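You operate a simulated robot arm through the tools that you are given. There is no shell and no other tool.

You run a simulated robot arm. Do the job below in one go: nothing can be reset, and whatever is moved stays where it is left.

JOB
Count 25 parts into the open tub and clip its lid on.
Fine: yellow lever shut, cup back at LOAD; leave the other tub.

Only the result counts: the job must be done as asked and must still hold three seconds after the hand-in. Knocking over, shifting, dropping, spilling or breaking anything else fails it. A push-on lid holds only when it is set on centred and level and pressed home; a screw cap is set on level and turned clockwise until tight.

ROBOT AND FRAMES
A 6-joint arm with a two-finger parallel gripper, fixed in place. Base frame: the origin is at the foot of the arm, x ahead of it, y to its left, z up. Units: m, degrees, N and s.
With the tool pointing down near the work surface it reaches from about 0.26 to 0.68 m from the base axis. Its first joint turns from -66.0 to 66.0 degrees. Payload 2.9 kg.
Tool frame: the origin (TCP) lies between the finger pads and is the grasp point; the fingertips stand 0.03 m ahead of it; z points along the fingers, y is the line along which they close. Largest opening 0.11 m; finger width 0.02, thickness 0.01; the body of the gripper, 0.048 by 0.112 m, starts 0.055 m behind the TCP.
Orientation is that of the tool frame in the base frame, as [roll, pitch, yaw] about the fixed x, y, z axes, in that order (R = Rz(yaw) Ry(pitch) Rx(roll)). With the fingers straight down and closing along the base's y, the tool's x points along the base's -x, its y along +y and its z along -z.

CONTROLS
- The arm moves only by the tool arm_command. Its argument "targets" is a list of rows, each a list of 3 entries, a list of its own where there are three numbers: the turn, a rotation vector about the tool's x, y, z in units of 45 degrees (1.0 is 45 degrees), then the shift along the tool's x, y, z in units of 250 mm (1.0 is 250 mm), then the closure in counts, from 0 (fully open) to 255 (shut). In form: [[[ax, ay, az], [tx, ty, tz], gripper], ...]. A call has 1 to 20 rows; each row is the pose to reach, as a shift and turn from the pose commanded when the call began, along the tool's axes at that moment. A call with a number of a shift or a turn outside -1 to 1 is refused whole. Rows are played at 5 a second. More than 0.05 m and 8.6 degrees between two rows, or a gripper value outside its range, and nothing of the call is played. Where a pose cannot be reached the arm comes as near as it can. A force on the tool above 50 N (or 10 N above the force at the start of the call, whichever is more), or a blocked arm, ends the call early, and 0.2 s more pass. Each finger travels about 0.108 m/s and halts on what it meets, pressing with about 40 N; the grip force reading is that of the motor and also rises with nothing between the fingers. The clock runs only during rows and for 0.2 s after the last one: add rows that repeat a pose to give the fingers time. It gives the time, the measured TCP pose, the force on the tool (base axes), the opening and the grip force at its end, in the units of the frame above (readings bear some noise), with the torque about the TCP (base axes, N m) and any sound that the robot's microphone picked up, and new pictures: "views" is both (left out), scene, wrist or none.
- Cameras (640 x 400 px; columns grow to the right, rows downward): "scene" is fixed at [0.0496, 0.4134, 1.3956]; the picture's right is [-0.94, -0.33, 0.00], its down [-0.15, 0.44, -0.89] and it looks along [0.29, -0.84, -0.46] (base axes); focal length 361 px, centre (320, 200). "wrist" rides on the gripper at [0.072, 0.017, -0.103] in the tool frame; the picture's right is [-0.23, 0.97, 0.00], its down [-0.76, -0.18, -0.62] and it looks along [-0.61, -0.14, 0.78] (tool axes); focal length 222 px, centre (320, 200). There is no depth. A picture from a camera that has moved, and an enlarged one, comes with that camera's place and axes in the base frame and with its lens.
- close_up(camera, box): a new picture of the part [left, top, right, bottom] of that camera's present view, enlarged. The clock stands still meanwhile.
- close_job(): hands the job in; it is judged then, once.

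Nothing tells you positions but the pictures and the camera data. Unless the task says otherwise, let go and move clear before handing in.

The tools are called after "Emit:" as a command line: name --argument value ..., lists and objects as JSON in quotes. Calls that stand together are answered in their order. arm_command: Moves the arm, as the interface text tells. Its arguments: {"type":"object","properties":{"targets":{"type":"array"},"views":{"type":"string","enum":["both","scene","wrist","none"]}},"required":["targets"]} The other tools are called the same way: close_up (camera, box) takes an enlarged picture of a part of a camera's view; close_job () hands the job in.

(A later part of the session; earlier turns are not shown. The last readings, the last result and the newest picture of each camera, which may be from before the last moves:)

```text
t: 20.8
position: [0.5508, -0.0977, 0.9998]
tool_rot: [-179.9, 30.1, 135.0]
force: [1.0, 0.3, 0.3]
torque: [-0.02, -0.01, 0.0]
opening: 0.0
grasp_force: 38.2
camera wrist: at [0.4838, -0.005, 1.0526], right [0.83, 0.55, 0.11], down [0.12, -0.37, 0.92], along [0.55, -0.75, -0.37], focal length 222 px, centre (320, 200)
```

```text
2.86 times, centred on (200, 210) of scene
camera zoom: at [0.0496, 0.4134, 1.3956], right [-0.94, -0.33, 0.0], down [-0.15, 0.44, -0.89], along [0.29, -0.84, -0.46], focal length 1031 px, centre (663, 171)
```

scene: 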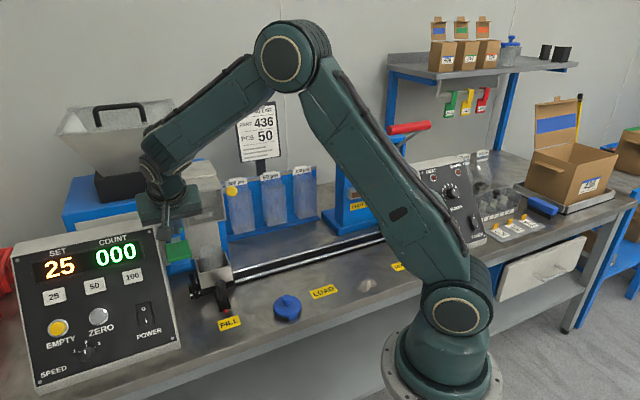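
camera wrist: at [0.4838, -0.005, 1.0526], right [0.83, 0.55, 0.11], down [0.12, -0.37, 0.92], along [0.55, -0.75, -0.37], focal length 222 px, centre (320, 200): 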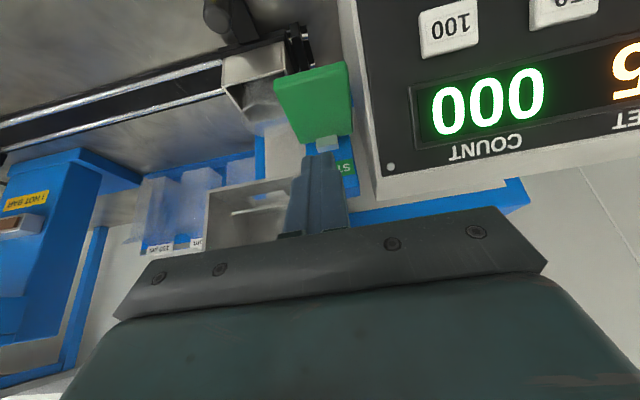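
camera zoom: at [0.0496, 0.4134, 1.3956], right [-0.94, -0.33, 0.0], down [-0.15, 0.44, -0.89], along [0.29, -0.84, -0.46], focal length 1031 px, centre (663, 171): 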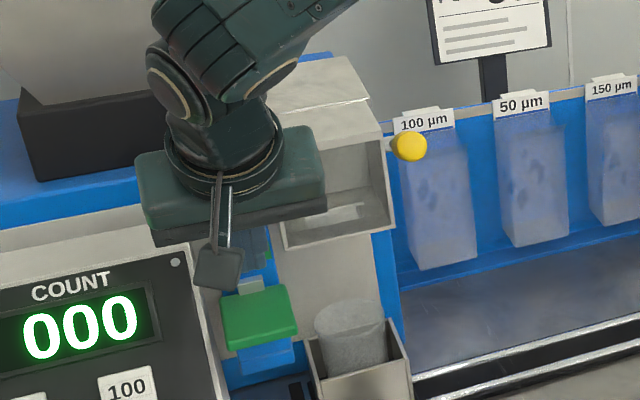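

The fingertips hover over the paddle, and a vertical descent should land near its middle. I'll go down close to contact first.

Emit:
arm_command --targets '[[[0, 0, 0], [0.02, 0, 0.0346], 255], [[0, 0, 0], [0.04, 0, 0.0693], 255], [[0, 0, 0], [0.06, 0, 0.104], 255], [[0, 0, 0], [0.076, 0, 0.1316], 255], [[0, 0, 0], [0.084, 0, 0.1455], 255], [[0, 0, 0], [0.09, 0, 0.1559], 255]]' --views "both"

Emit:
close_up --camera "wrist" --box '[220, 60, 440, 240]'

Emit:
close_up --camera "scene" --box '[130, 160, 270, 300]'

```text
t: 22.2
position: [0.5509, -0.0971, 0.9549]
tool_rot: [180.0, 30.2, 135.0]
force: [1.0, -0.4, 1.5]
torque: [-0.01, -0.02, -0.01]
opening: 0.0
grasp_force: 38.1
camera wrist: at [0.4835, -0.005, 1.008], right [0.83, 0.55, 0.11], down [0.12, -0.37, 0.92], along [0.55, -0.75, -0.37], focal length 222 px, centre (320, 200)
```

scene: 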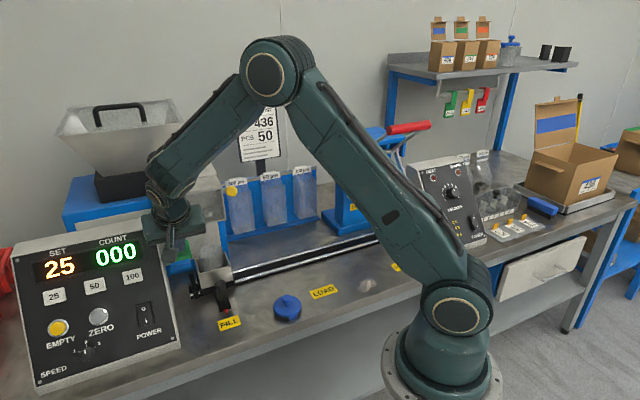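
wrist: 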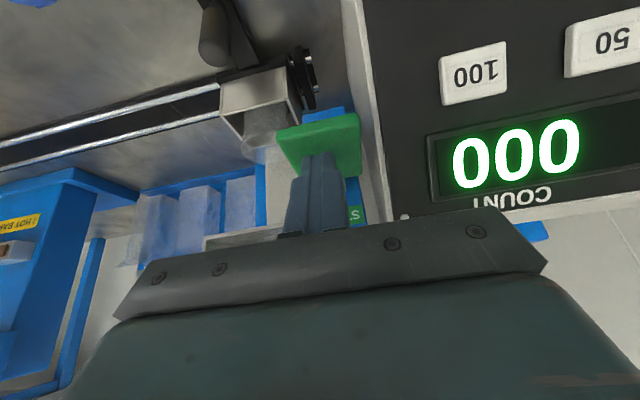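

```text
2.22 times, centred on (330, 150) of wrist
camera zoom: at [0.4835, -0.005, 1.008], right [0.83, 0.55, 0.11], down [0.12, -0.37, 0.92], along [0.55, -0.75, -0.37], focal length 494 px, centre (298, 311)
```

zoom: 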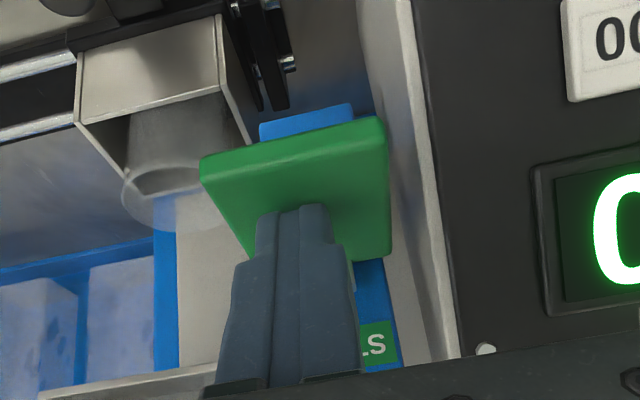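

```text
2.86 times, centred on (200, 230) of scene
camera zoom: at [0.0496, 0.4134, 1.3956], right [-0.94, -0.33, 0.0], down [-0.15, 0.44, -0.89], along [0.29, -0.84, -0.46], focal length 1031 px, centre (663, 114)
```

zoom: 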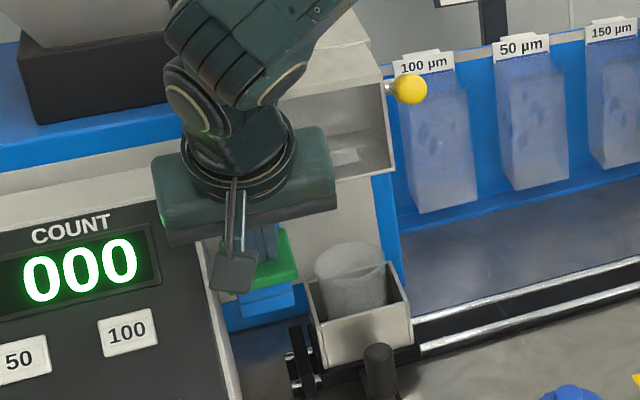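

The tip is just above the paddle. I'll press down in small steps and watch the force and display.

Emit:
arm_command --targets '[[[0, 0, 0], [0.004, 0, 0.0069], 255], [[0, 0, 0], [0.008, 0, 0.0139], 255], [[0, 0, 0], [0.012, 0, 0.0208], 255], [[0, 0, 0], [0.016, 0, 0.0277], 255]]' --views "both"

Emit:
close_up --camera "scene" --box '[0, 200, 200, 400]'

```text
t: 23.2
position: [0.5525, -0.097, 0.9466]
tool_rot: [-179.9, 30.1, 135.1]
force: [-0.1, -0.8, 3.2]
torque: [-0.05, 0.0, -0.03]
opening: 0.0
grasp_force: 37.4
camera wrist: at [0.4836, -0.0047, 1.0001], right [0.83, 0.55, 0.11], down [0.12, -0.37, 0.92], along [0.55, -0.75, -0.37], focal length 222 px, centre (320, 200)
```

scene: 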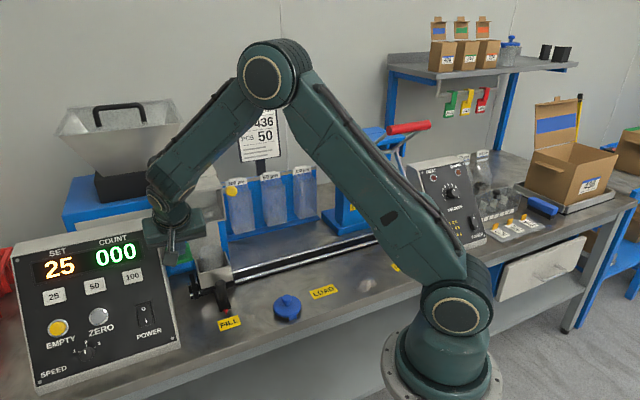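
wrist: 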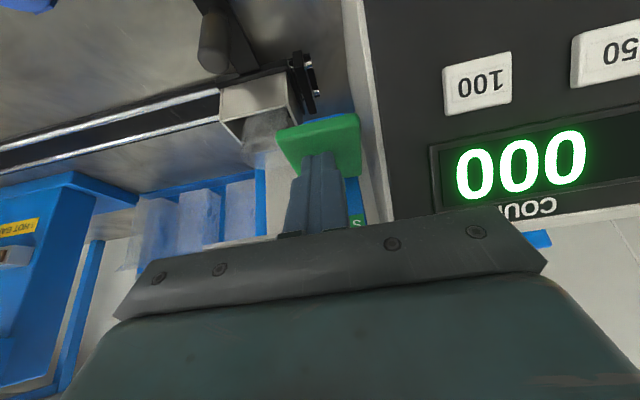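

```text
2.00 times, centred on (100, 300) of scene
camera zoom: at [0.0495, 0.4134, 1.3956], right [-0.94, -0.33, 0.0], down [-0.15, 0.44, -0.89], along [0.29, -0.84, -0.46], focal length 722 px, centre (760, 0)
```

zoom: 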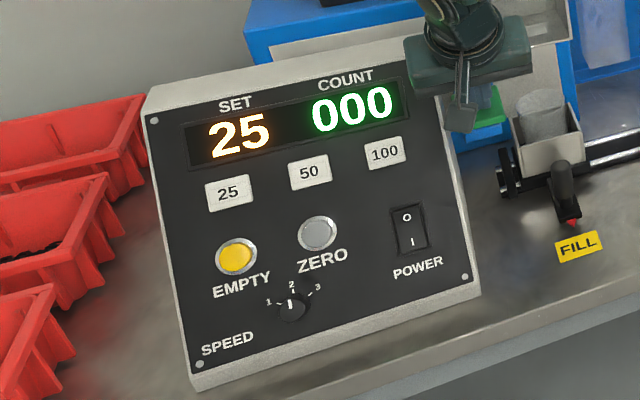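

Light spring contact (~3 N). I'll press further.

Emit:
arm_command --targets '[[[0, 0, 0], [0.004, 0, 0.0069], 255], [[0, 0, 0], [0.008, 0, 0.0139], 255], [[0, 0, 0], [0.012, 0, 0.0208], 255], [[0, 0, 0], [0.016, 0, 0.0277], 255]]' --views "both"

```text
t: 24.2
position: [0.5518, -0.0969, 0.9392]
tool_rot: [-180.0, 30.2, 135.0]
force: [1.1, 0.4, 3.8]
torque: [0.0, -0.01, 0.0]
opening: 0.0002
grasp_force: 38.0
camera wrist: at [0.4835, -0.0047, 0.9919], right [0.83, 0.55, 0.11], down [0.12, -0.37, 0.92], along [0.55, -0.75, -0.37], focal length 222 px, centre (320, 200)
```

scene: 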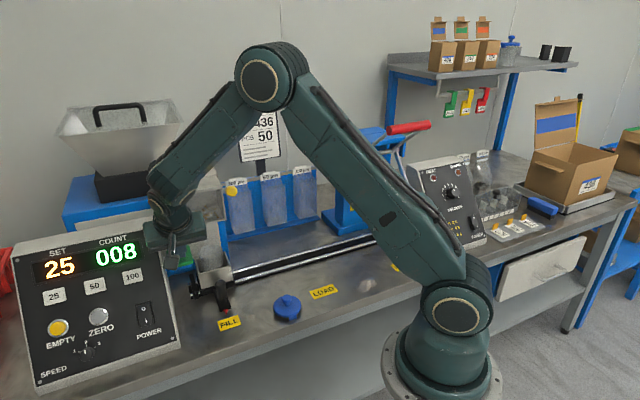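
wrist: 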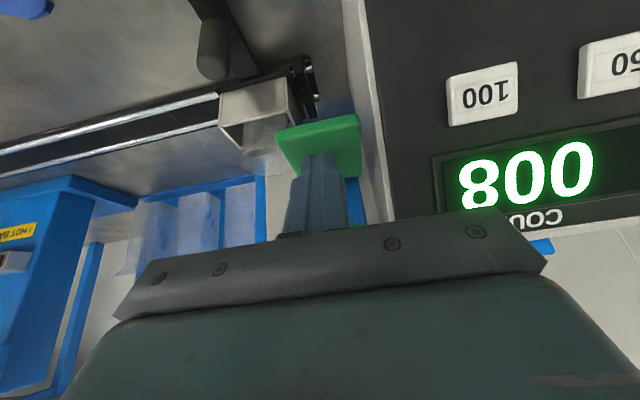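

Counting has started (008). I'll release the paddle right away and watch whether it runs on to 25.

Emit:
arm_command --targets '[[[0, 0, 0], [-0.06, 0, -0.104], 255]]' --views "scene"

Emit:
close_up --camera "scene" --box '[0, 140, 260, 340]'

```text
t: 24.6
position: [0.5504, -0.0974, 0.9684]
tool_rot: [-179.8, 30.1, 135.1]
force: [0.8, 0.7, 0.4]
torque: [0.04, 0.03, 0.0]
opening: 0.0
grasp_force: 37.7
```

scene: 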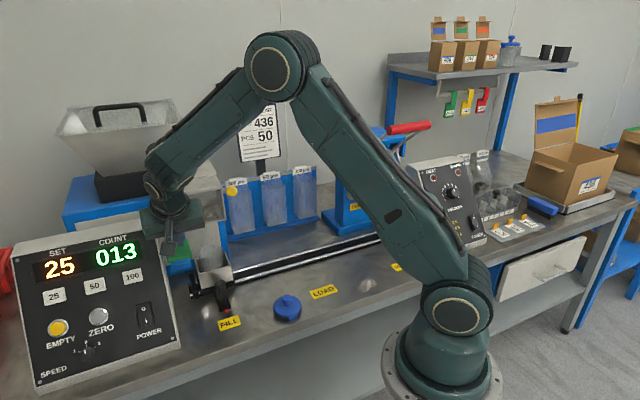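

```text
2.00 times, centred on (130, 240) of scene
camera zoom: at [0.0496, 0.4134, 1.3956], right [-0.94, -0.33, 0.0], down [-0.15, 0.44, -0.89], along [0.29, -0.84, -0.46], focal length 722 px, centre (700, 120)
```

zoom: 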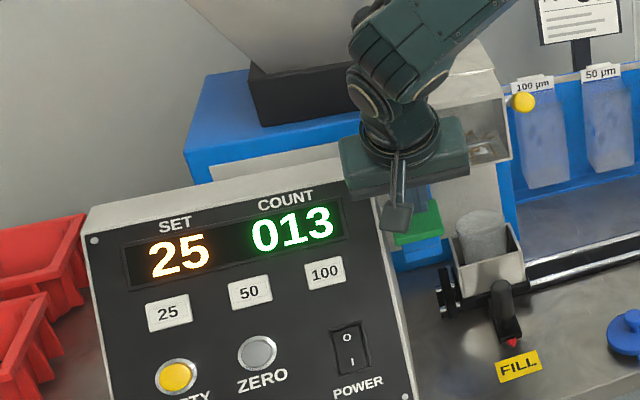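

Count is at 013 with the paddle released. I'll wait and see whether it continues.

Emit:
arm_command --targets '[[[0, 0, 0], [0, 0, 0], 255], [[0, 0, 0], [0, 0, 0], 255]]' --views "scene"

Emit:
close_up --camera "scene" --box '[0, 140, 260, 340]'

```text
t: 25.2
position: [0.5511, -0.0955, 0.9696]
tool_rot: [-179.9, 30.1, 135.0]
force: [0.0, -0.5, -0.5]
torque: [0.02, -0.02, -0.03]
opening: 0.0
grasp_force: 37.8
```

scene: 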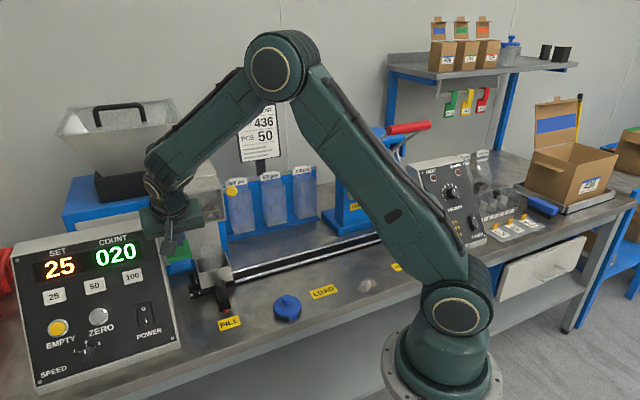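

```text
2.00 times, centred on (130, 240) of scene
camera zoom: at [0.0496, 0.4134, 1.3956], right [-0.94, -0.33, 0.0], down [-0.15, 0.44, -0.89], along [0.29, -0.84, -0.46], focal length 722 px, centre (700, 120)
```

zoom: 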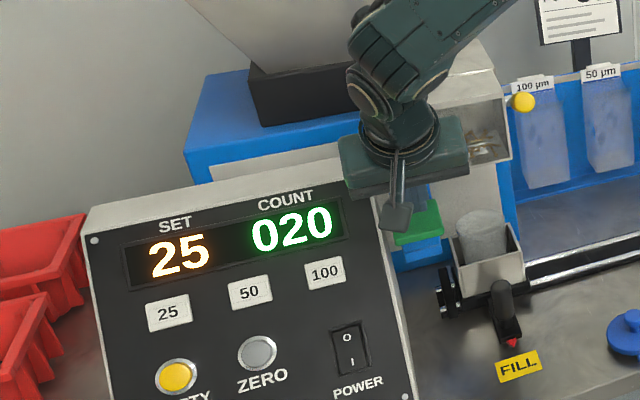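

The count is at 020 and still running on its own, with the parts collecting in the chute behind the shut gate. I'll wait a little more.

Emit:
arm_command --targets '[[[0, 0, 0], [0, 0, 0], 255], [[0, 0, 0], [0, 0, 0], 255], [[0, 0, 0], [0, 0, 0], 255], [[0, 0, 0], [0, 0, 0], 255], [[0, 0, 0], [0, 0, 0], 255]]' --views "scene"

Emit:
close_up --camera "scene" --box '[0, 140, 260, 340]'

Emit:
close_up --camera "wrist" --box '[180, 140, 300, 240]'

```text
t: 26.4
position: [0.552, -0.0961, 0.969]
tool_rot: [-179.8, 30.1, 135.1]
force: [-0.3, -0.4, 0.2]
torque: [-0.03, -0.03, 0.0]
opening: 0.0004
grasp_force: 37.7
```

scene: 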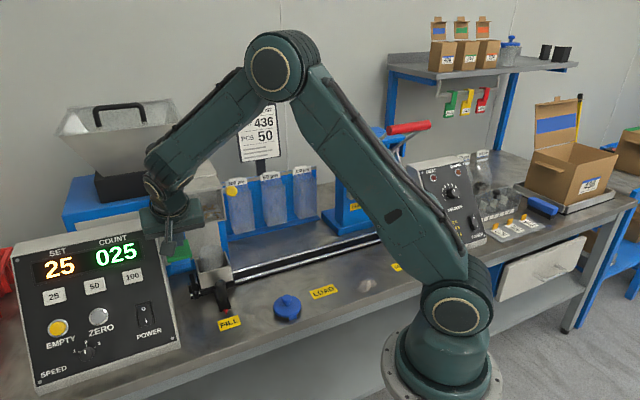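

```text
2.00 times, centred on (130, 240) of scene
camera zoom: at [0.0496, 0.4134, 1.3956], right [-0.94, -0.33, 0.0], down [-0.15, 0.44, -0.89], along [0.29, -0.84, -0.46], focal length 722 px, centre (700, 120)
```

zoom: 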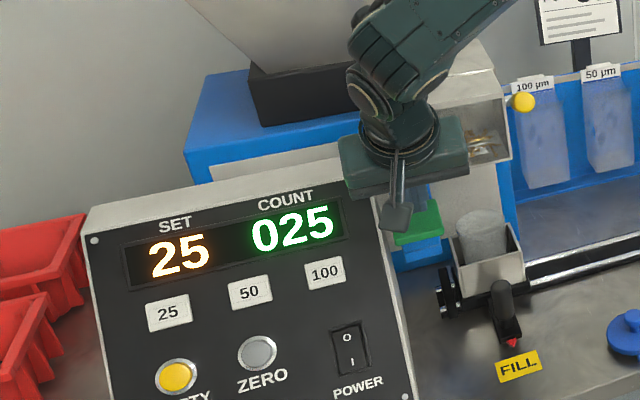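

```text
4.00 times, centred on (240, 190) of wrist
camera zoom: at [0.4835, -0.0046, 1.0225], right [0.83, 0.55, 0.11], down [0.12, -0.37, 0.92], along [0.55, -0.75, -0.37], focal length 888 px, centre (640, 240)
```

zoom: 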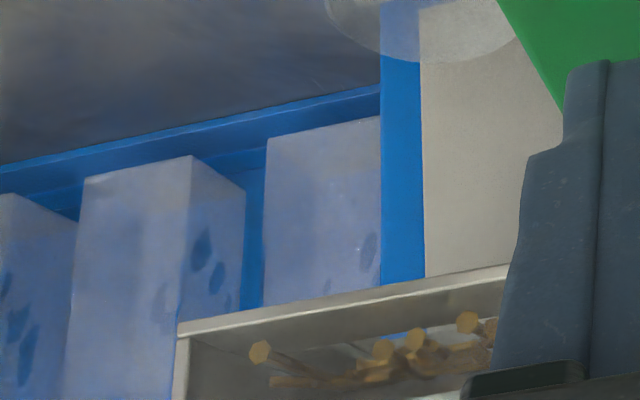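

The display has stopped at 025 and the screws are resting in the chute. Next is the yellow lever: I'll back away and turn the tool towards horizontal with the fingers closing vertically, so they can cage the lever's knob.

Emit:
arm_command --targets '[[[0, 0, 0], [0, 0, -0.1], 255], [[0, 0, 0], [0.03, 0, -0.24], 230], [[0, 0, 0], [0.07, -0.08, -0.36], 200], [[0, 0, 0], [0.12, -0.2, -0.47], 160], [[0, 0, 0], [0.17, -0.32, -0.55], 120], [[0, 0, 0], [0.2, -0.42, -0.6], 100], [[0, 0, 0], [0.221, -0.49, -0.64], 100], [[0, 0, 0], [0.221, -0.49, -0.64], 100]]' --views "both"

```text
t: 28.2
position: [0.3743, -0.0931, 1.0794]
tool_rot: [-180.0, 30.1, 135.2]
force: [-0.5, 0.4, -0.5]
torque: [0.03, -0.01, 0.02]
opening: 0.0669
grasp_force: 0.0
camera wrist: at [0.306, -0.0006, 1.1329], right [0.83, 0.55, 0.11], down [0.12, -0.37, 0.92], along [0.55, -0.75, -0.37], focal length 222 px, centre (320, 200)
```

scene: 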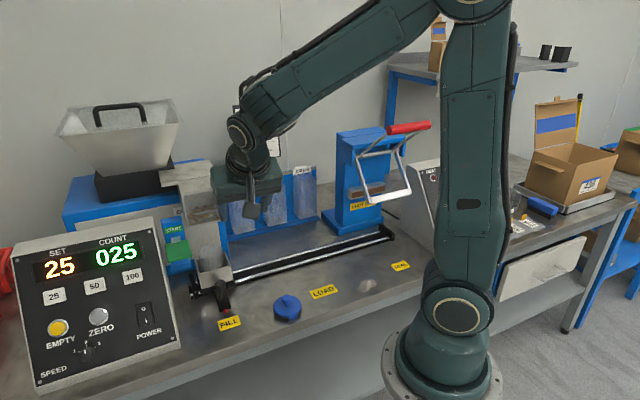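
wrist: 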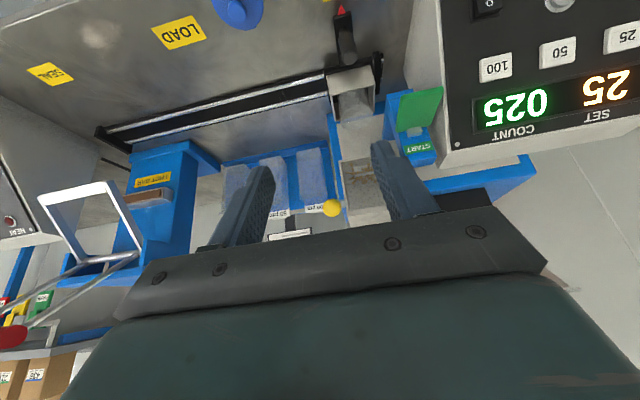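

Emit:
close_up --camera "wrist" --box '[300, 120, 420, 230]'

Emit:
close_up --camera "scene" --box '[150, 150, 270, 280]'

```text
3.64 times, centred on (360, 175) of wrist
camera zoom: at [0.306, -0.0006, 1.1329], right [0.83, 0.55, 0.11], down [0.12, -0.37, 0.92], along [0.55, -0.75, -0.37], focal length 808 px, centre (174, 291)
```

zoom: 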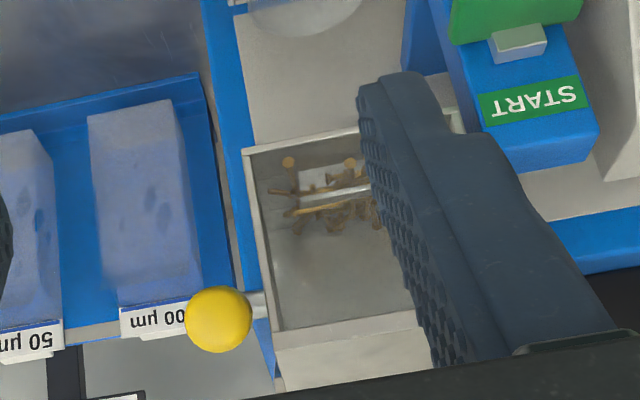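

```text
3.08 times, centred on (210, 215) of scene
camera zoom: at [0.0496, 0.4134, 1.3956], right [-0.94, -0.33, 0.0], down [-0.15, 0.44, -0.89], along [0.29, -0.84, -0.46], focal length 1111 px, centre (658, 154)
```

zoom: 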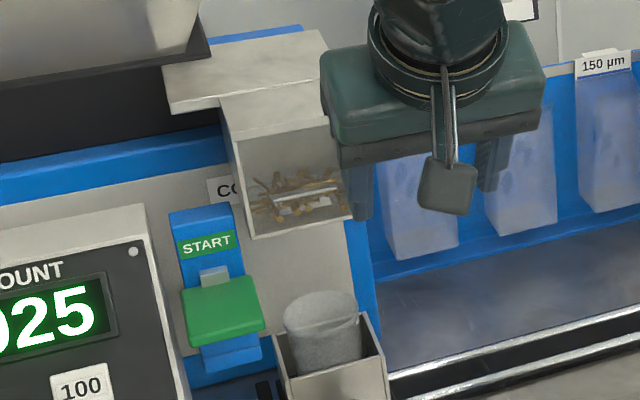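

All the screws are on the gate bar inside the windowed chute. I'll do the first half of the tool reorientation.

Emit:
arm_command --targets '[[[0.065, -0.065, -0.1125], [-0.025, 0, 0.026], 100], [[0.13, -0.13, -0.225], [-0.05, 0, 0.052], 100], [[0.195, -0.195, -0.3375], [-0.076, 0, 0.078], 100], [[0.26, -0.26, -0.45], [-0.101, 0, 0.104], 100], [[0.325, -0.325, -0.5625], [-0.126, 0, 0.13], 100], [[0.39, -0.39, -0.675], [-0.151, 0, 0.157], 100], [[0.455, -0.455, -0.7875], [-0.177, 0, 0.183], 100], [[0.519, -0.519, -0.9], [-0.202, 0, 0.209], 100], [[0.519, -0.519, -0.9], [-0.202, 0, 0.209], 100]]' --views "both"

```text
t: 30.2
position: [0.4238, -0.1427, 1.0593]
tool_rot: [-124.9, 32.3, -170.1]
force: [0.2, 0.0, -0.3]
torque: [-0.02, -0.01, 0.03]
opening: 0.0666
grasp_force: 0.0
camera wrist: at [0.3243, -0.0653, 1.0601], right [0.51, 0.66, -0.55], down [0.3, 0.47, 0.83], along [0.81, -0.59, 0.04], focal length 222 px, centre (320, 200)
```

scene: 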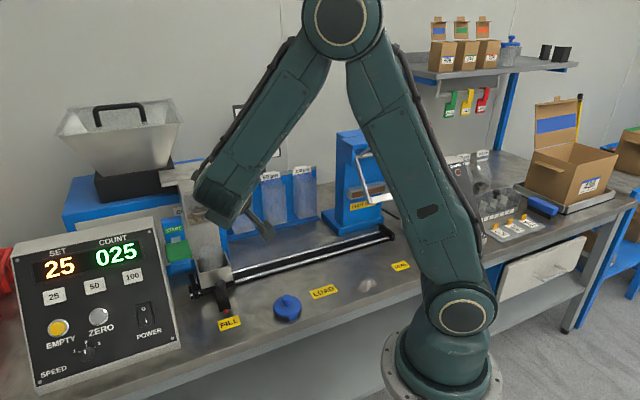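
wrist: 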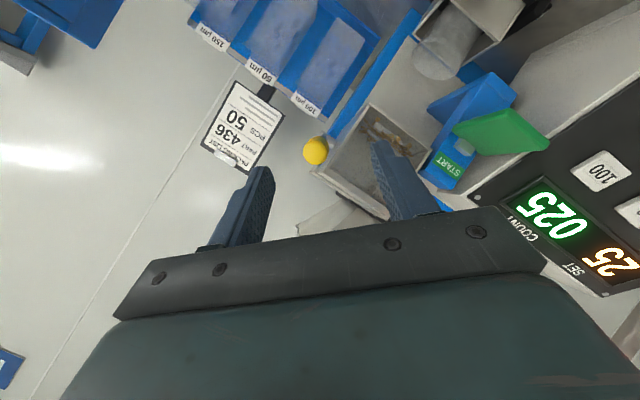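

Emit:
arm_command --targets '[[[0.065, -0.065, -0.1125], [0, 0, 0], 100], [[0.13, -0.13, -0.225], [0, 0, 0], 100], [[0.195, -0.195, -0.3375], [0, 0, 0], 100], [[0.26, -0.26, -0.45], [0, 0, 0], 100], [[0.325, -0.325, -0.5625], [0, 0, 0], 100], [[0.39, -0.39, -0.675], [0, 0, 0], 100], [[0.455, -0.455, -0.7875], [0, 0, 0], 100], [[0.519, -0.519, -0.9], [0, 0, 0], 100], [[0.519, -0.519, -0.9], [0, 0, 0], 100]]' --views "both"

Emit:
close_up --camera "wrist" --box '[220, 80, 460, 240]'

Emit:
close_up --camera "scene" --box '[150, 140, 310, 290]'

```text
t: 32.2
position: [0.4467, -0.1473, 1.0852]
tool_rot: [-91.1, -0.2, -134.9]
force: [-1.1, -0.9, 0.6]
torque: [-0.02, 0.01, -0.05]
opening: 0.0671
grasp_force: 0.0
out of reach, approached as far as the arm can: row 7, 8, 9
camera wrist: at [0.3235, -0.1273, 1.0712], right [0.15, 0.17, -0.97], down [0.1, 0.98, 0.19], along [0.98, -0.12, 0.13], focal length 222 px, centre (320, 200)
```

scene: 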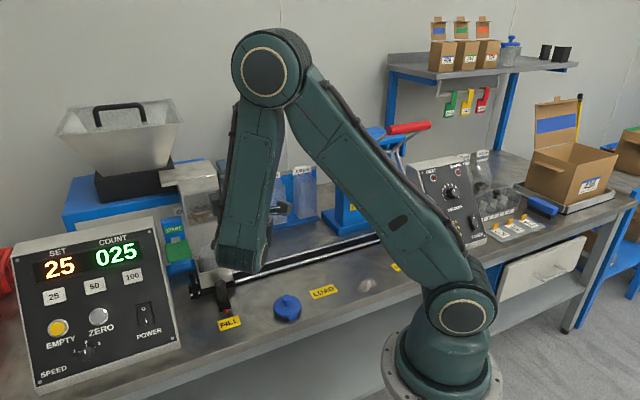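
wrist: 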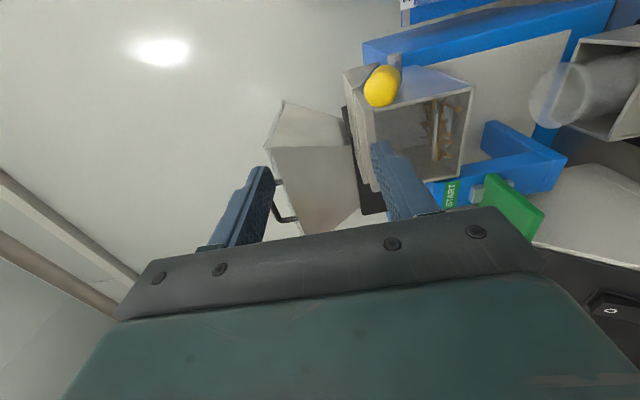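

```text
2.50 times, centred on (340, 160) of wrist
camera zoom: at [0.3235, -0.1273, 1.0712], right [0.15, 0.17, -0.97], down [0.1, 0.98, 0.19], along [0.98, -0.12, 0.13], focal length 555 px, centre (270, 300)
```

zoom: 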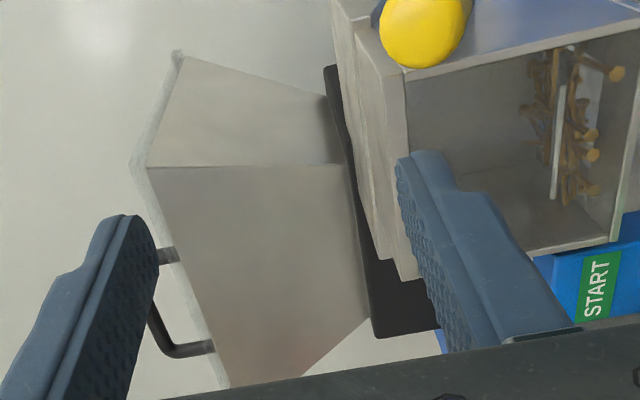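

```text
2.67 times, centred on (230, 215) of scene
camera zoom: at [0.0496, 0.4134, 1.3956], right [-0.94, -0.33, 0.0], down [-0.15, 0.44, -0.89], along [0.29, -0.84, -0.46], focal length 963 px, centre (560, 160)
```

zoom: 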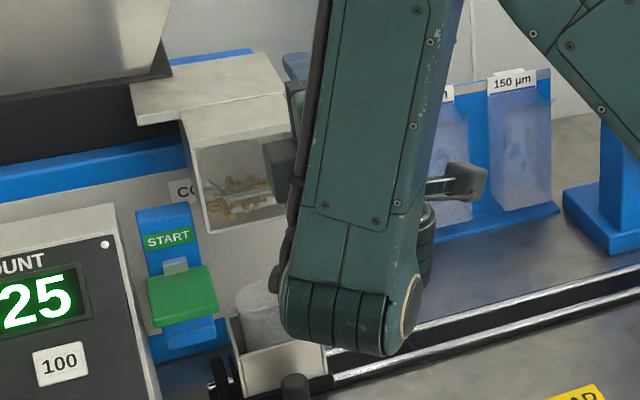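

The orientation is right but the position was clamped by reach (TCP z 1.085). I'll move slightly forward to get back within reach and see where the commanded pose stands.

Emit:
arm_command --targets '[[[0, 0, 0], [0, 0, 0.04], 100], [[0, 0, 0], [0, 0, 0.08], 100], [[0, 0, 0], [0, 0, 0.08], 100]]' --views "wrist"

```text
t: 33.0
position: [0.4616, -0.1637, 1.0859]
tool_rot: [-90.0, 0.0, -134.9]
force: [0.1, 0.4, 0.5]
torque: [0.04, 0.0, 0.01]
opening: 0.0669
grasp_force: 0.1
camera wrist: at [0.3378, -0.1421, 1.0691], right [0.16, 0.16, -0.97], down [0.1, 0.98, 0.18], along [0.98, -0.12, 0.14], focal length 222 px, centre (320, 200)
```

wrist: 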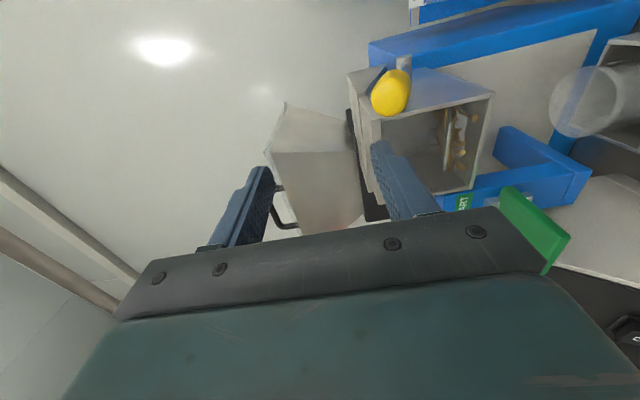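

Emit:
arm_command --targets '[[[0, 0, 0], [0.06, 0.02, 0], 100], [[0, 0, 0], [0.112, 0.06, 0], 100], [[0, 0, 0], [0.112, 0.12, 0], 100], [[0, 0, 0], [0.112, 0.17, 0], 100], [[0, 0, 0], [0.112, 0.215, 0], 100], [[0, 0, 0], [0.112, 0.215, 0], 100]]' --views "both"

Emit:
close_up --camera "wrist" --box '[200, 40, 480, 240]'

```text
t: 34.2
position: [0.4613, -0.1889, 1.0625]
tool_rot: [-90.5, -0.6, -135.1]
force: [-26.4, 21.5, 9.8]
torque: [0.54, 0.91, -0.32]
opening: 0.0626
grasp_force: 0.0
out of reach, approached as far as the arm can: row 2, 3, 4, 5, 6
stopped in row 6: the force on the tool passed its limit at 60 N (the readings are from after the stop); the commanded pose is now the measured one
camera wrist: at [0.338, -0.168, 1.0464], right [0.15, 0.16, -0.98], down [0.1, 0.98, 0.17], along [0.98, -0.13, 0.13], focal length 222 px, centre (320, 200)
```

scene: 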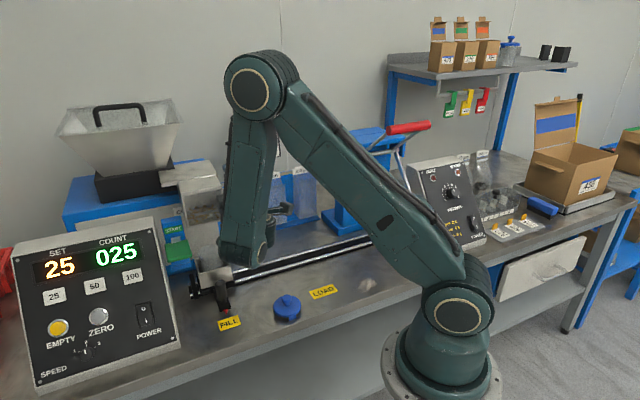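
wrist: 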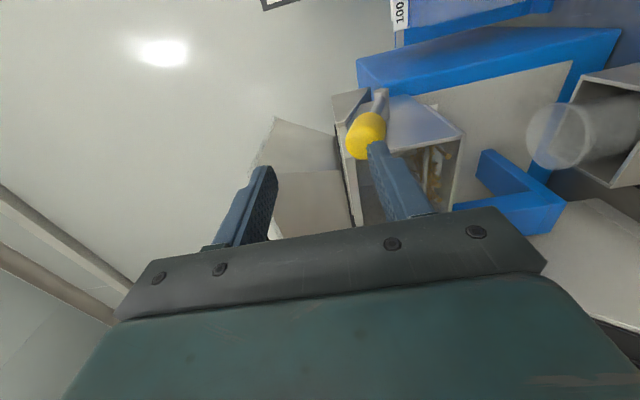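

```text
2.00 times, centred on (340, 140) of wrist
camera zoom: at [0.338, -0.168, 1.0464], right [0.15, 0.16, -0.98], down [0.1, 0.98, 0.17], along [0.98, -0.13, 0.13], focal length 444 px, centre (280, 320)
```

zoom: 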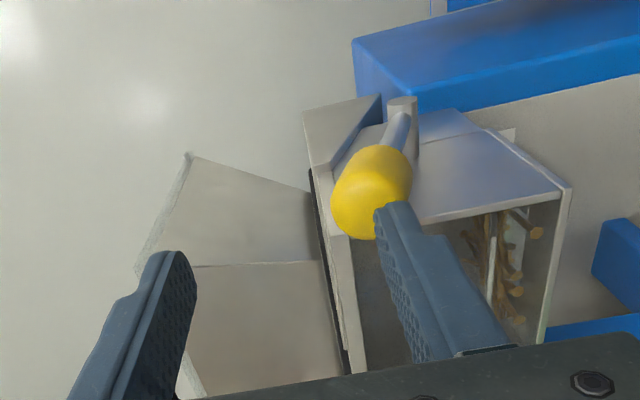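

Reach clamping pushed the lower finger against the knob, and the arm stopped. The lever appears unmoved. I'll back straight off and up, then reduce the tilt to 60°, which should be well within reach.

Emit:
arm_command --targets '[[[0, 0, 0], [0, 0, -0.04], 100], [[0, 0, 0], [0, -0.03, -0.08], 100], [[0, 0, 0], [0, -0.06, -0.12], 100], [[0, 0, 0], [0, -0.09, -0.12], 100], [[-0.1, 0, 0], [0, -0.09, -0.12], 100], [[-0.22, 0, 0], [0, -0.09, -0.12], 100], [[-0.34, 0, 0], [0, -0.09, -0.12], 100], [[-0.46, 0, 0], [0, -0.09, -0.12], 100], [[-0.57, 0, 0], [0, -0.09, -0.12], 100], [[-0.667, 0, 0], [0, -0.09, -0.12], 100], [[-0.667, 0, 0], [0, -0.09, -0.12], 100]]' --views "both"

Emit:
close_up --camera "wrist" --box '[200, 40, 480, 240]'

Emit:
close_up --camera "scene" --box '[150, 140, 310, 290]'

```text
t: 36.6
position: [0.4421, -0.1695, 1.0831]
tool_rot: [-120.6, -0.5, -135.1]
force: [-0.1, 0.4, -0.2]
torque: [0.0, -0.04, -0.04]
opening: 0.067
grasp_force: 0.1
out of reach, approached as far as the arm can: row 1, 2, 3
camera wrist: at [0.3233, -0.152, 1.1226], right [-0.19, 0.51, -0.84], down [0.23, 0.86, 0.46], along [0.95, -0.1, -0.28], focal length 222 px, centre (320, 200)
```

scene: 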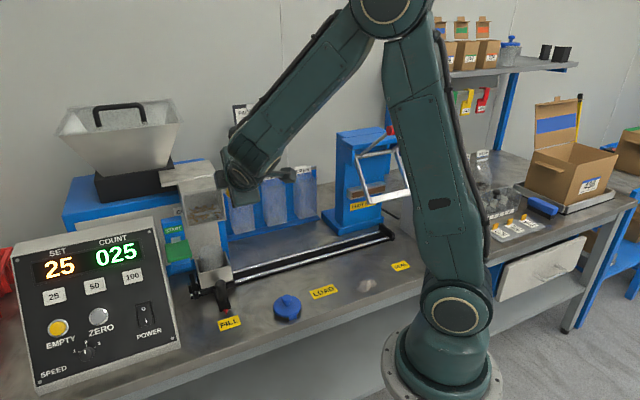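
wrist: 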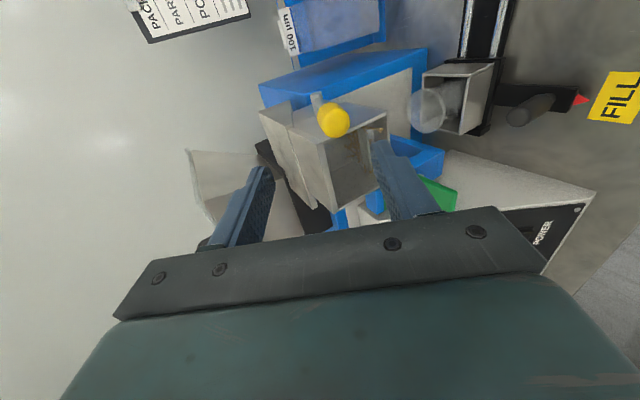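

```text
2.00 times, centred on (340, 140) of wrist
camera zoom: at [0.3233, -0.152, 1.1226], right [-0.19, 0.51, -0.84], down [0.23, 0.86, 0.46], along [0.95, -0.1, -0.28], focal length 444 px, centre (280, 320)
```

zoom: 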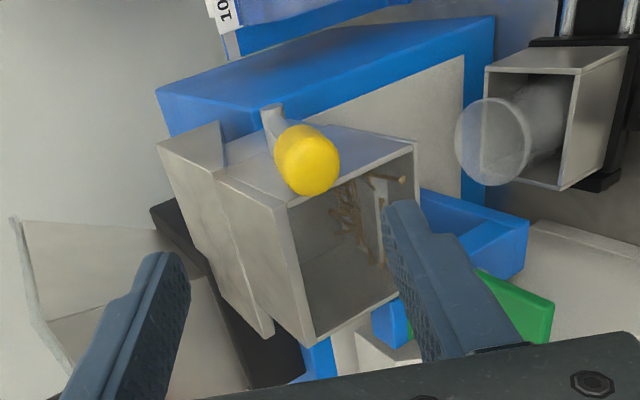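

```text
2.67 times, centred on (230, 215) of scene
camera zoom: at [0.0496, 0.4134, 1.3956], right [-0.94, -0.33, 0.0], down [-0.15, 0.44, -0.89], along [0.29, -0.84, -0.46], focal length 963 px, centre (560, 160)
```

zoom: 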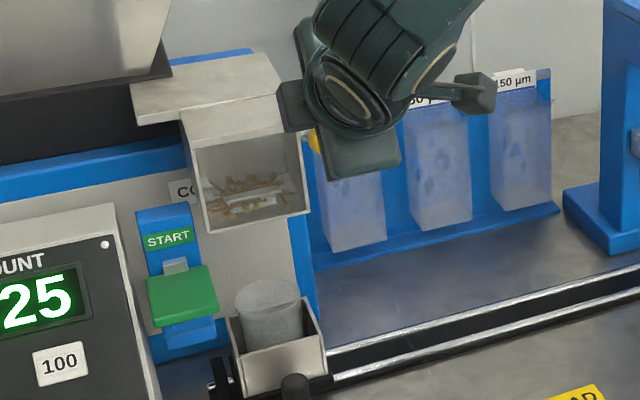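

Now in a reachable pose, with the knob confirmed at about e1=-0.188, e2=0.504, z=1.028. I'll align laterally and advance so the knob sits between the fingers.

Emit:
arm_command --targets '[[[0, 0, 0], [0.018, 0.02, 0], 100], [[0, 0, 0], [0.036, 0.041, 0.02], 100], [[0, 0, 0], [0.036, 0.041, 0.08], 100], [[0, 0, 0], [0.036, 0.041, 0.14], 100], [[0, 0, 0], [0.036, 0.041, 0.2], 100], [[0, 0, 0], [0.036, 0.041, 0.25], 100], [[0, 0, 0], [0.036, 0.041, 0.3], 100], [[0, 0, 0], [0.036, 0.041, 0.3], 100]]' --views "both"

Emit:
close_up --camera "wrist" --box '[200, 40, 480, 240]'

Emit:
close_up --camera "scene" --box '[150, 140, 310, 290]'

```text
t: 38.4
position: [0.4775, -0.2179, 1.0354]
tool_rot: [-120.6, -0.5, -135.1]
force: [-0.9, -0.5, -0.3]
torque: [0.0, 0.02, 0.02]
opening: 0.0671
grasp_force: 0.1
camera wrist: at [0.3585, -0.2013, 1.0749], right [-0.19, 0.51, -0.84], down [0.23, 0.86, 0.46], along [0.95, -0.1, -0.28], focal length 222 px, centre (320, 200)
```

scene: 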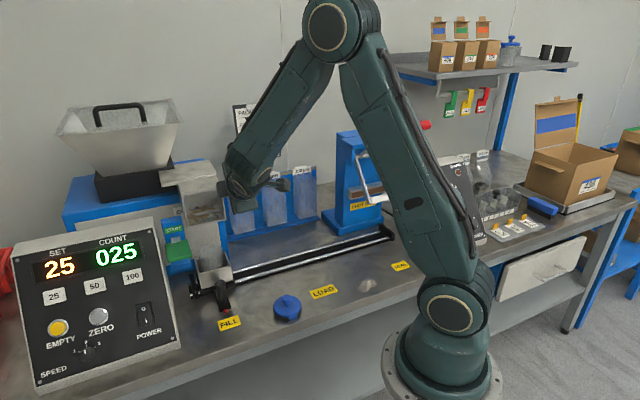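
wrist: 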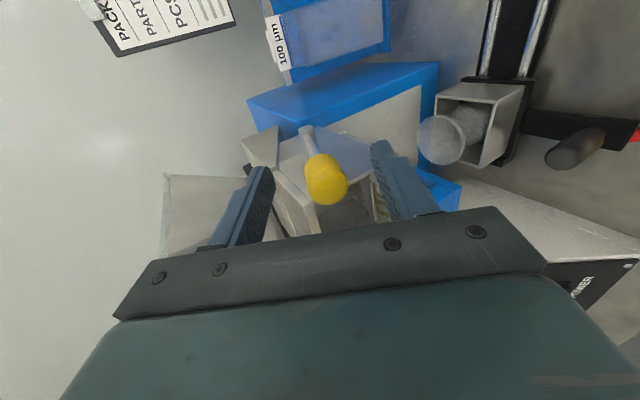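

```text
2.00 times, centred on (340, 140) of wrist
camera zoom: at [0.3585, -0.2013, 1.0749], right [-0.19, 0.51, -0.84], down [0.23, 0.86, 0.46], along [0.95, -0.1, -0.28], focal length 444 px, centre (280, 320)
```

zoom: 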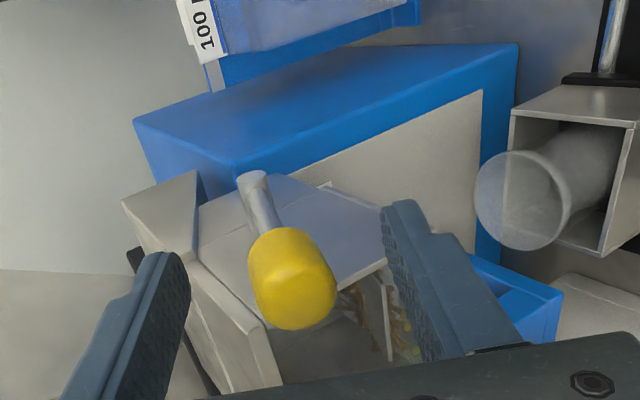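

```text
2.67 times, centred on (230, 215) of scene
camera zoom: at [0.0496, 0.4134, 1.3956], right [-0.94, -0.33, 0.0], down [-0.15, 0.44, -0.89], along [0.29, -0.84, -0.46], focal length 963 px, centre (560, 160)
```

zoom: 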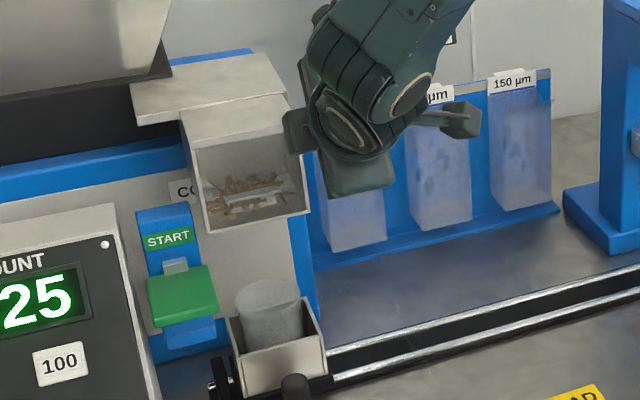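

The knob is centred between the fingers. I'll narrow the cage a little and gently push the lever down, watching force and pictures.

Emit:
arm_command --targets '[[[0, 0, 0], [0, 0, 0], 150], [[0, 0, 0], [0, 0, 0], 150], [[0, 0, 0], [0.0, 0.022, 0.01], 150], [[0, 0, 0], [0.0, 0.043, 0.02], 150], [[0, 0, 0], [0.0, 0.06, 0.026], 150], [[0, 0, 0], [0.0, 0.08, 0.035], 150]]' --views "both"

Emit:
close_up --camera "wrist" --box '[200, 40, 480, 240]'

Emit:
close_up --camera "scene" --box '[150, 140, 310, 290]'

```text
t: 39.8
position: [0.4756, -0.216, 1.0151]
tool_rot: [-120.5, -0.5, -135.2]
force: [0.1, -0.4, 0.5]
torque: [0.01, 0.02, 0.0]
opening: 0.0452
grasp_force: 0.2
camera wrist: at [0.3563, -0.1986, 1.054], right [-0.19, 0.51, -0.84], down [0.23, 0.86, 0.46], along [0.95, -0.1, -0.28], focal length 222 px, centre (320, 200)
```

scene: 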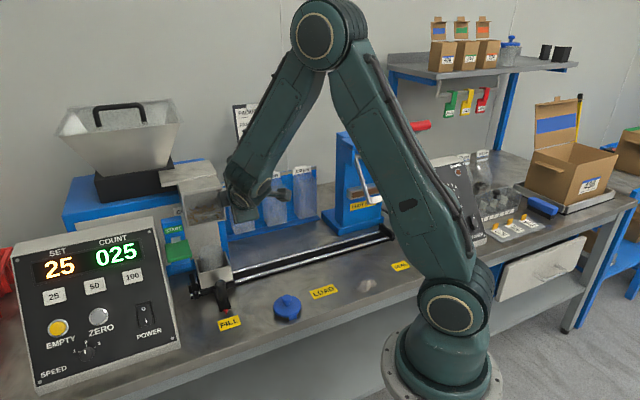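
wrist: 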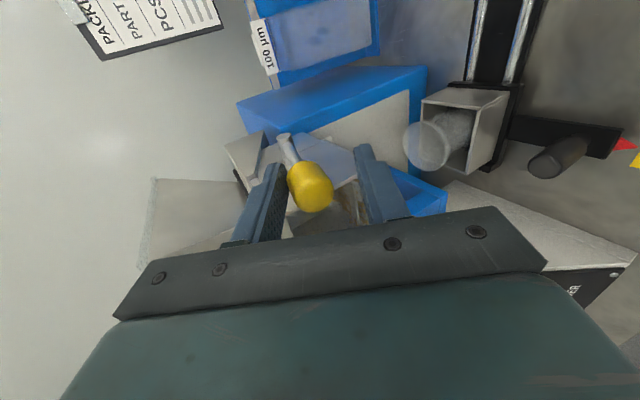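

```text
2.00 times, centred on (340, 140) of wrist
camera zoom: at [0.3563, -0.1986, 1.054], right [-0.19, 0.51, -0.84], down [0.23, 0.86, 0.46], along [0.95, -0.1, -0.28], focal length 444 px, centre (280, 320)
```

zoom: 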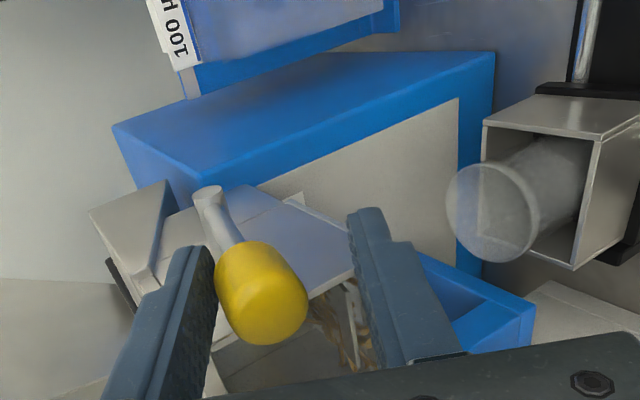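

```text
2.67 times, centred on (230, 215) of scene
camera zoom: at [0.0496, 0.4134, 1.3956], right [-0.94, -0.33, 0.0], down [-0.15, 0.44, -0.89], along [0.29, -0.84, -0.46], focal length 963 px, centre (560, 160)
```

zoom: 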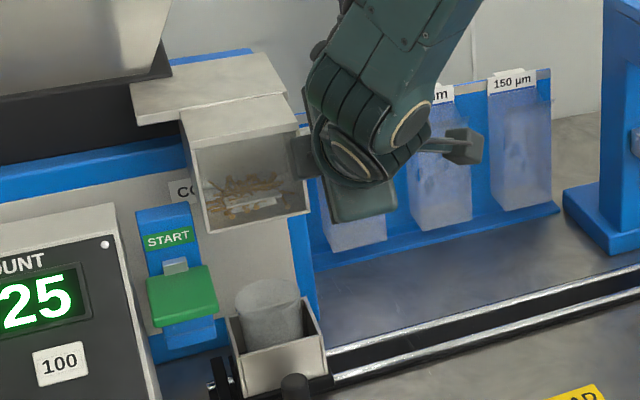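

The lever moves down easily. I'll continue along its arc.

Emit:
arm_command --targets '[[[0, 0, 0], [0.0, 0.028, 0.015], 150], [[0, 0, 0], [0.0, 0.056, 0.031], 150], [[0, 0, 0], [0.0, 0.084, 0.046], 150], [[0, 0, 0], [0.0, 0.112, 0.062], 150]]' --views "both"

Emit:
close_up --camera "wrist" --box '[200, 40, 480, 240]'

Emit:
close_up --camera "scene" --box '[150, 140, 310, 290]'

```text
t: 40.8
position: [0.4744, -0.216, 0.9823]
tool_rot: [-120.7, -0.4, -135.1]
force: [-0.1, 0.6, -0.4]
torque: [-0.01, -0.01, 0.0]
opening: 0.0452
grasp_force: 0.0
camera wrist: at [0.3552, -0.1984, 1.0214], right [-0.19, 0.51, -0.84], down [0.23, 0.86, 0.46], along [0.95, -0.1, -0.28], focal length 222 px, centre (320, 200)
```

scene: 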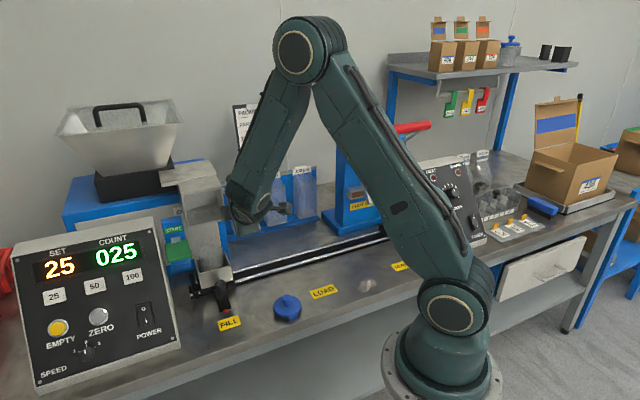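
wrist: 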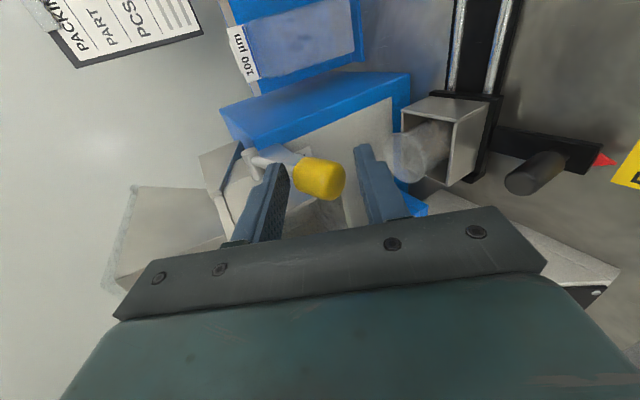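

```text
2.00 times, centred on (340, 140) of wrist
camera zoom: at [0.3552, -0.1984, 1.0214], right [-0.19, 0.51, -0.84], down [0.23, 0.86, 0.46], along [0.95, -0.1, -0.28], focal length 444 px, centre (280, 320)
```

zoom: 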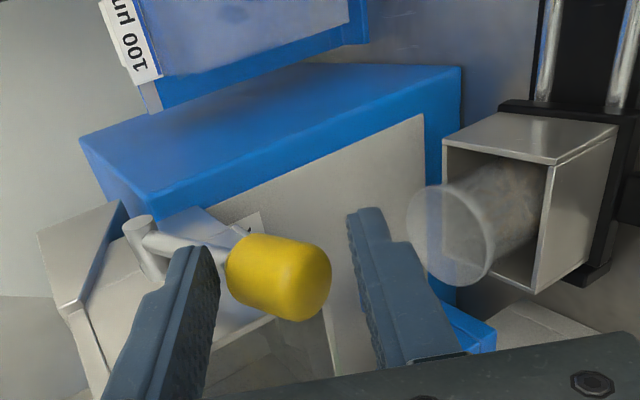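

```text
2.67 times, centred on (230, 215) of scene
camera zoom: at [0.0496, 0.4134, 1.3956], right [-0.94, -0.33, 0.0], down [-0.15, 0.44, -0.89], along [0.29, -0.84, -0.46], focal length 963 px, centre (560, 160)
```

zoom: 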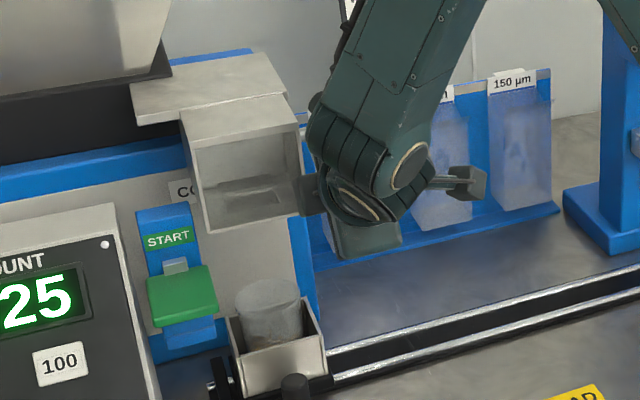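

The gate opened and the chute now looks empty, with screws visible in the tub. I'll zoom in to check that nothing is stuck or spilled.

Emit:
close_up --camera "scene" --box '[180, 170, 230, 220]'

Emit:
close_up --camera "scene" --box '[180, 230, 240, 300]'

Emit:
close_up --camera "wrist" --box '[360, 90, 470, 200]'

Emit:
close_up --camera "wrist" --box '[230, 130, 360, 230]'

```text
8.00 times, centred on (205, 195) of scene
camera zoom: at [0.0496, 0.4134, 1.3956], right [-0.94, -0.33, 0.0], down [-0.15, 0.44, -0.89], along [0.29, -0.84, -0.46], focal length 2888 px, centre (1240, 240)
```

zoom: 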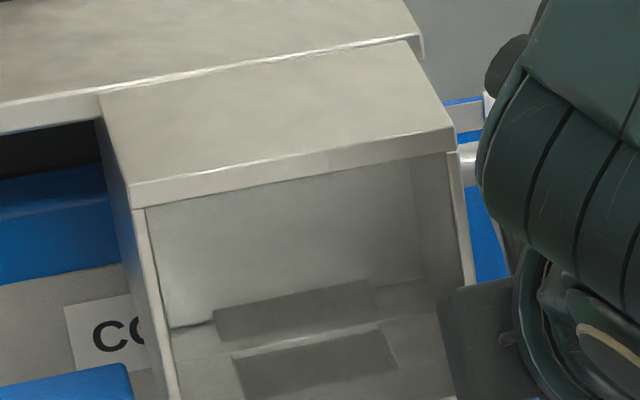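

```text
5.71 times, centred on (210, 265) of scene
camera zoom: at [0.0496, 0.4134, 1.3956], right [-0.94, -0.33, 0.0], down [-0.15, 0.44, -0.89], along [0.29, -0.84, -0.46], focal length 2063 px, centre (949, -171)
```

zoom: 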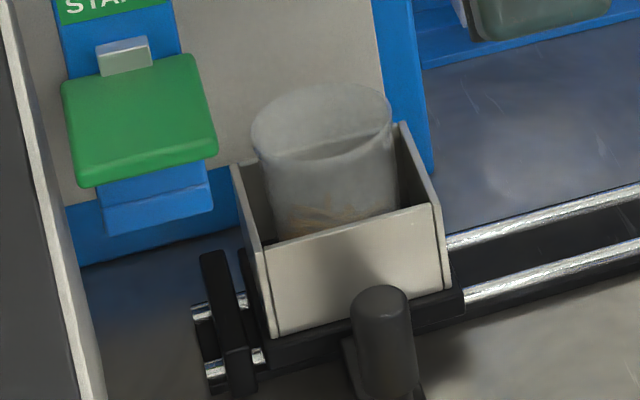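

```text
3.64 times, centred on (415, 145) of wrist
camera zoom: at [0.3552, -0.1984, 1.0214], right [-0.19, 0.51, -0.84], down [0.23, 0.86, 0.46], along [0.95, -0.1, -0.28], focal length 808 px, centre (-26, 400)
```

zoom: 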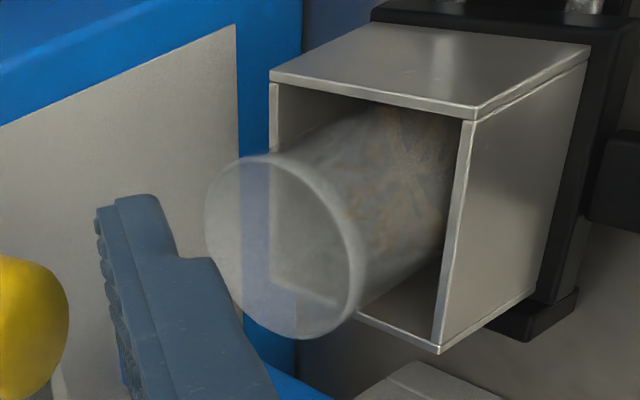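

```text
4.00 times, centred on (295, 180) of wrist
camera zoom: at [0.3552, -0.1984, 1.0214], right [-0.19, 0.51, -0.84], down [0.23, 0.86, 0.46], along [0.95, -0.1, -0.28], focal length 888 px, centre (420, 280)
```

zoom: 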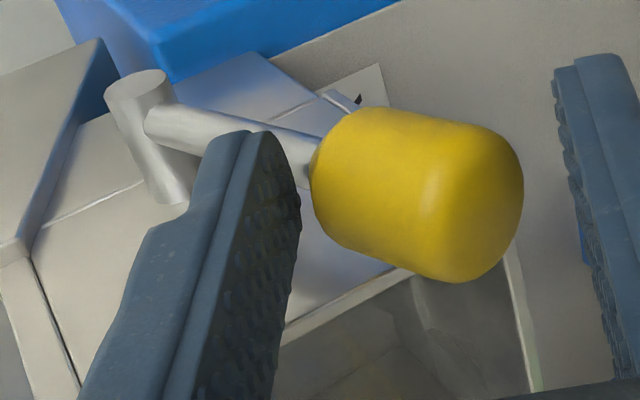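

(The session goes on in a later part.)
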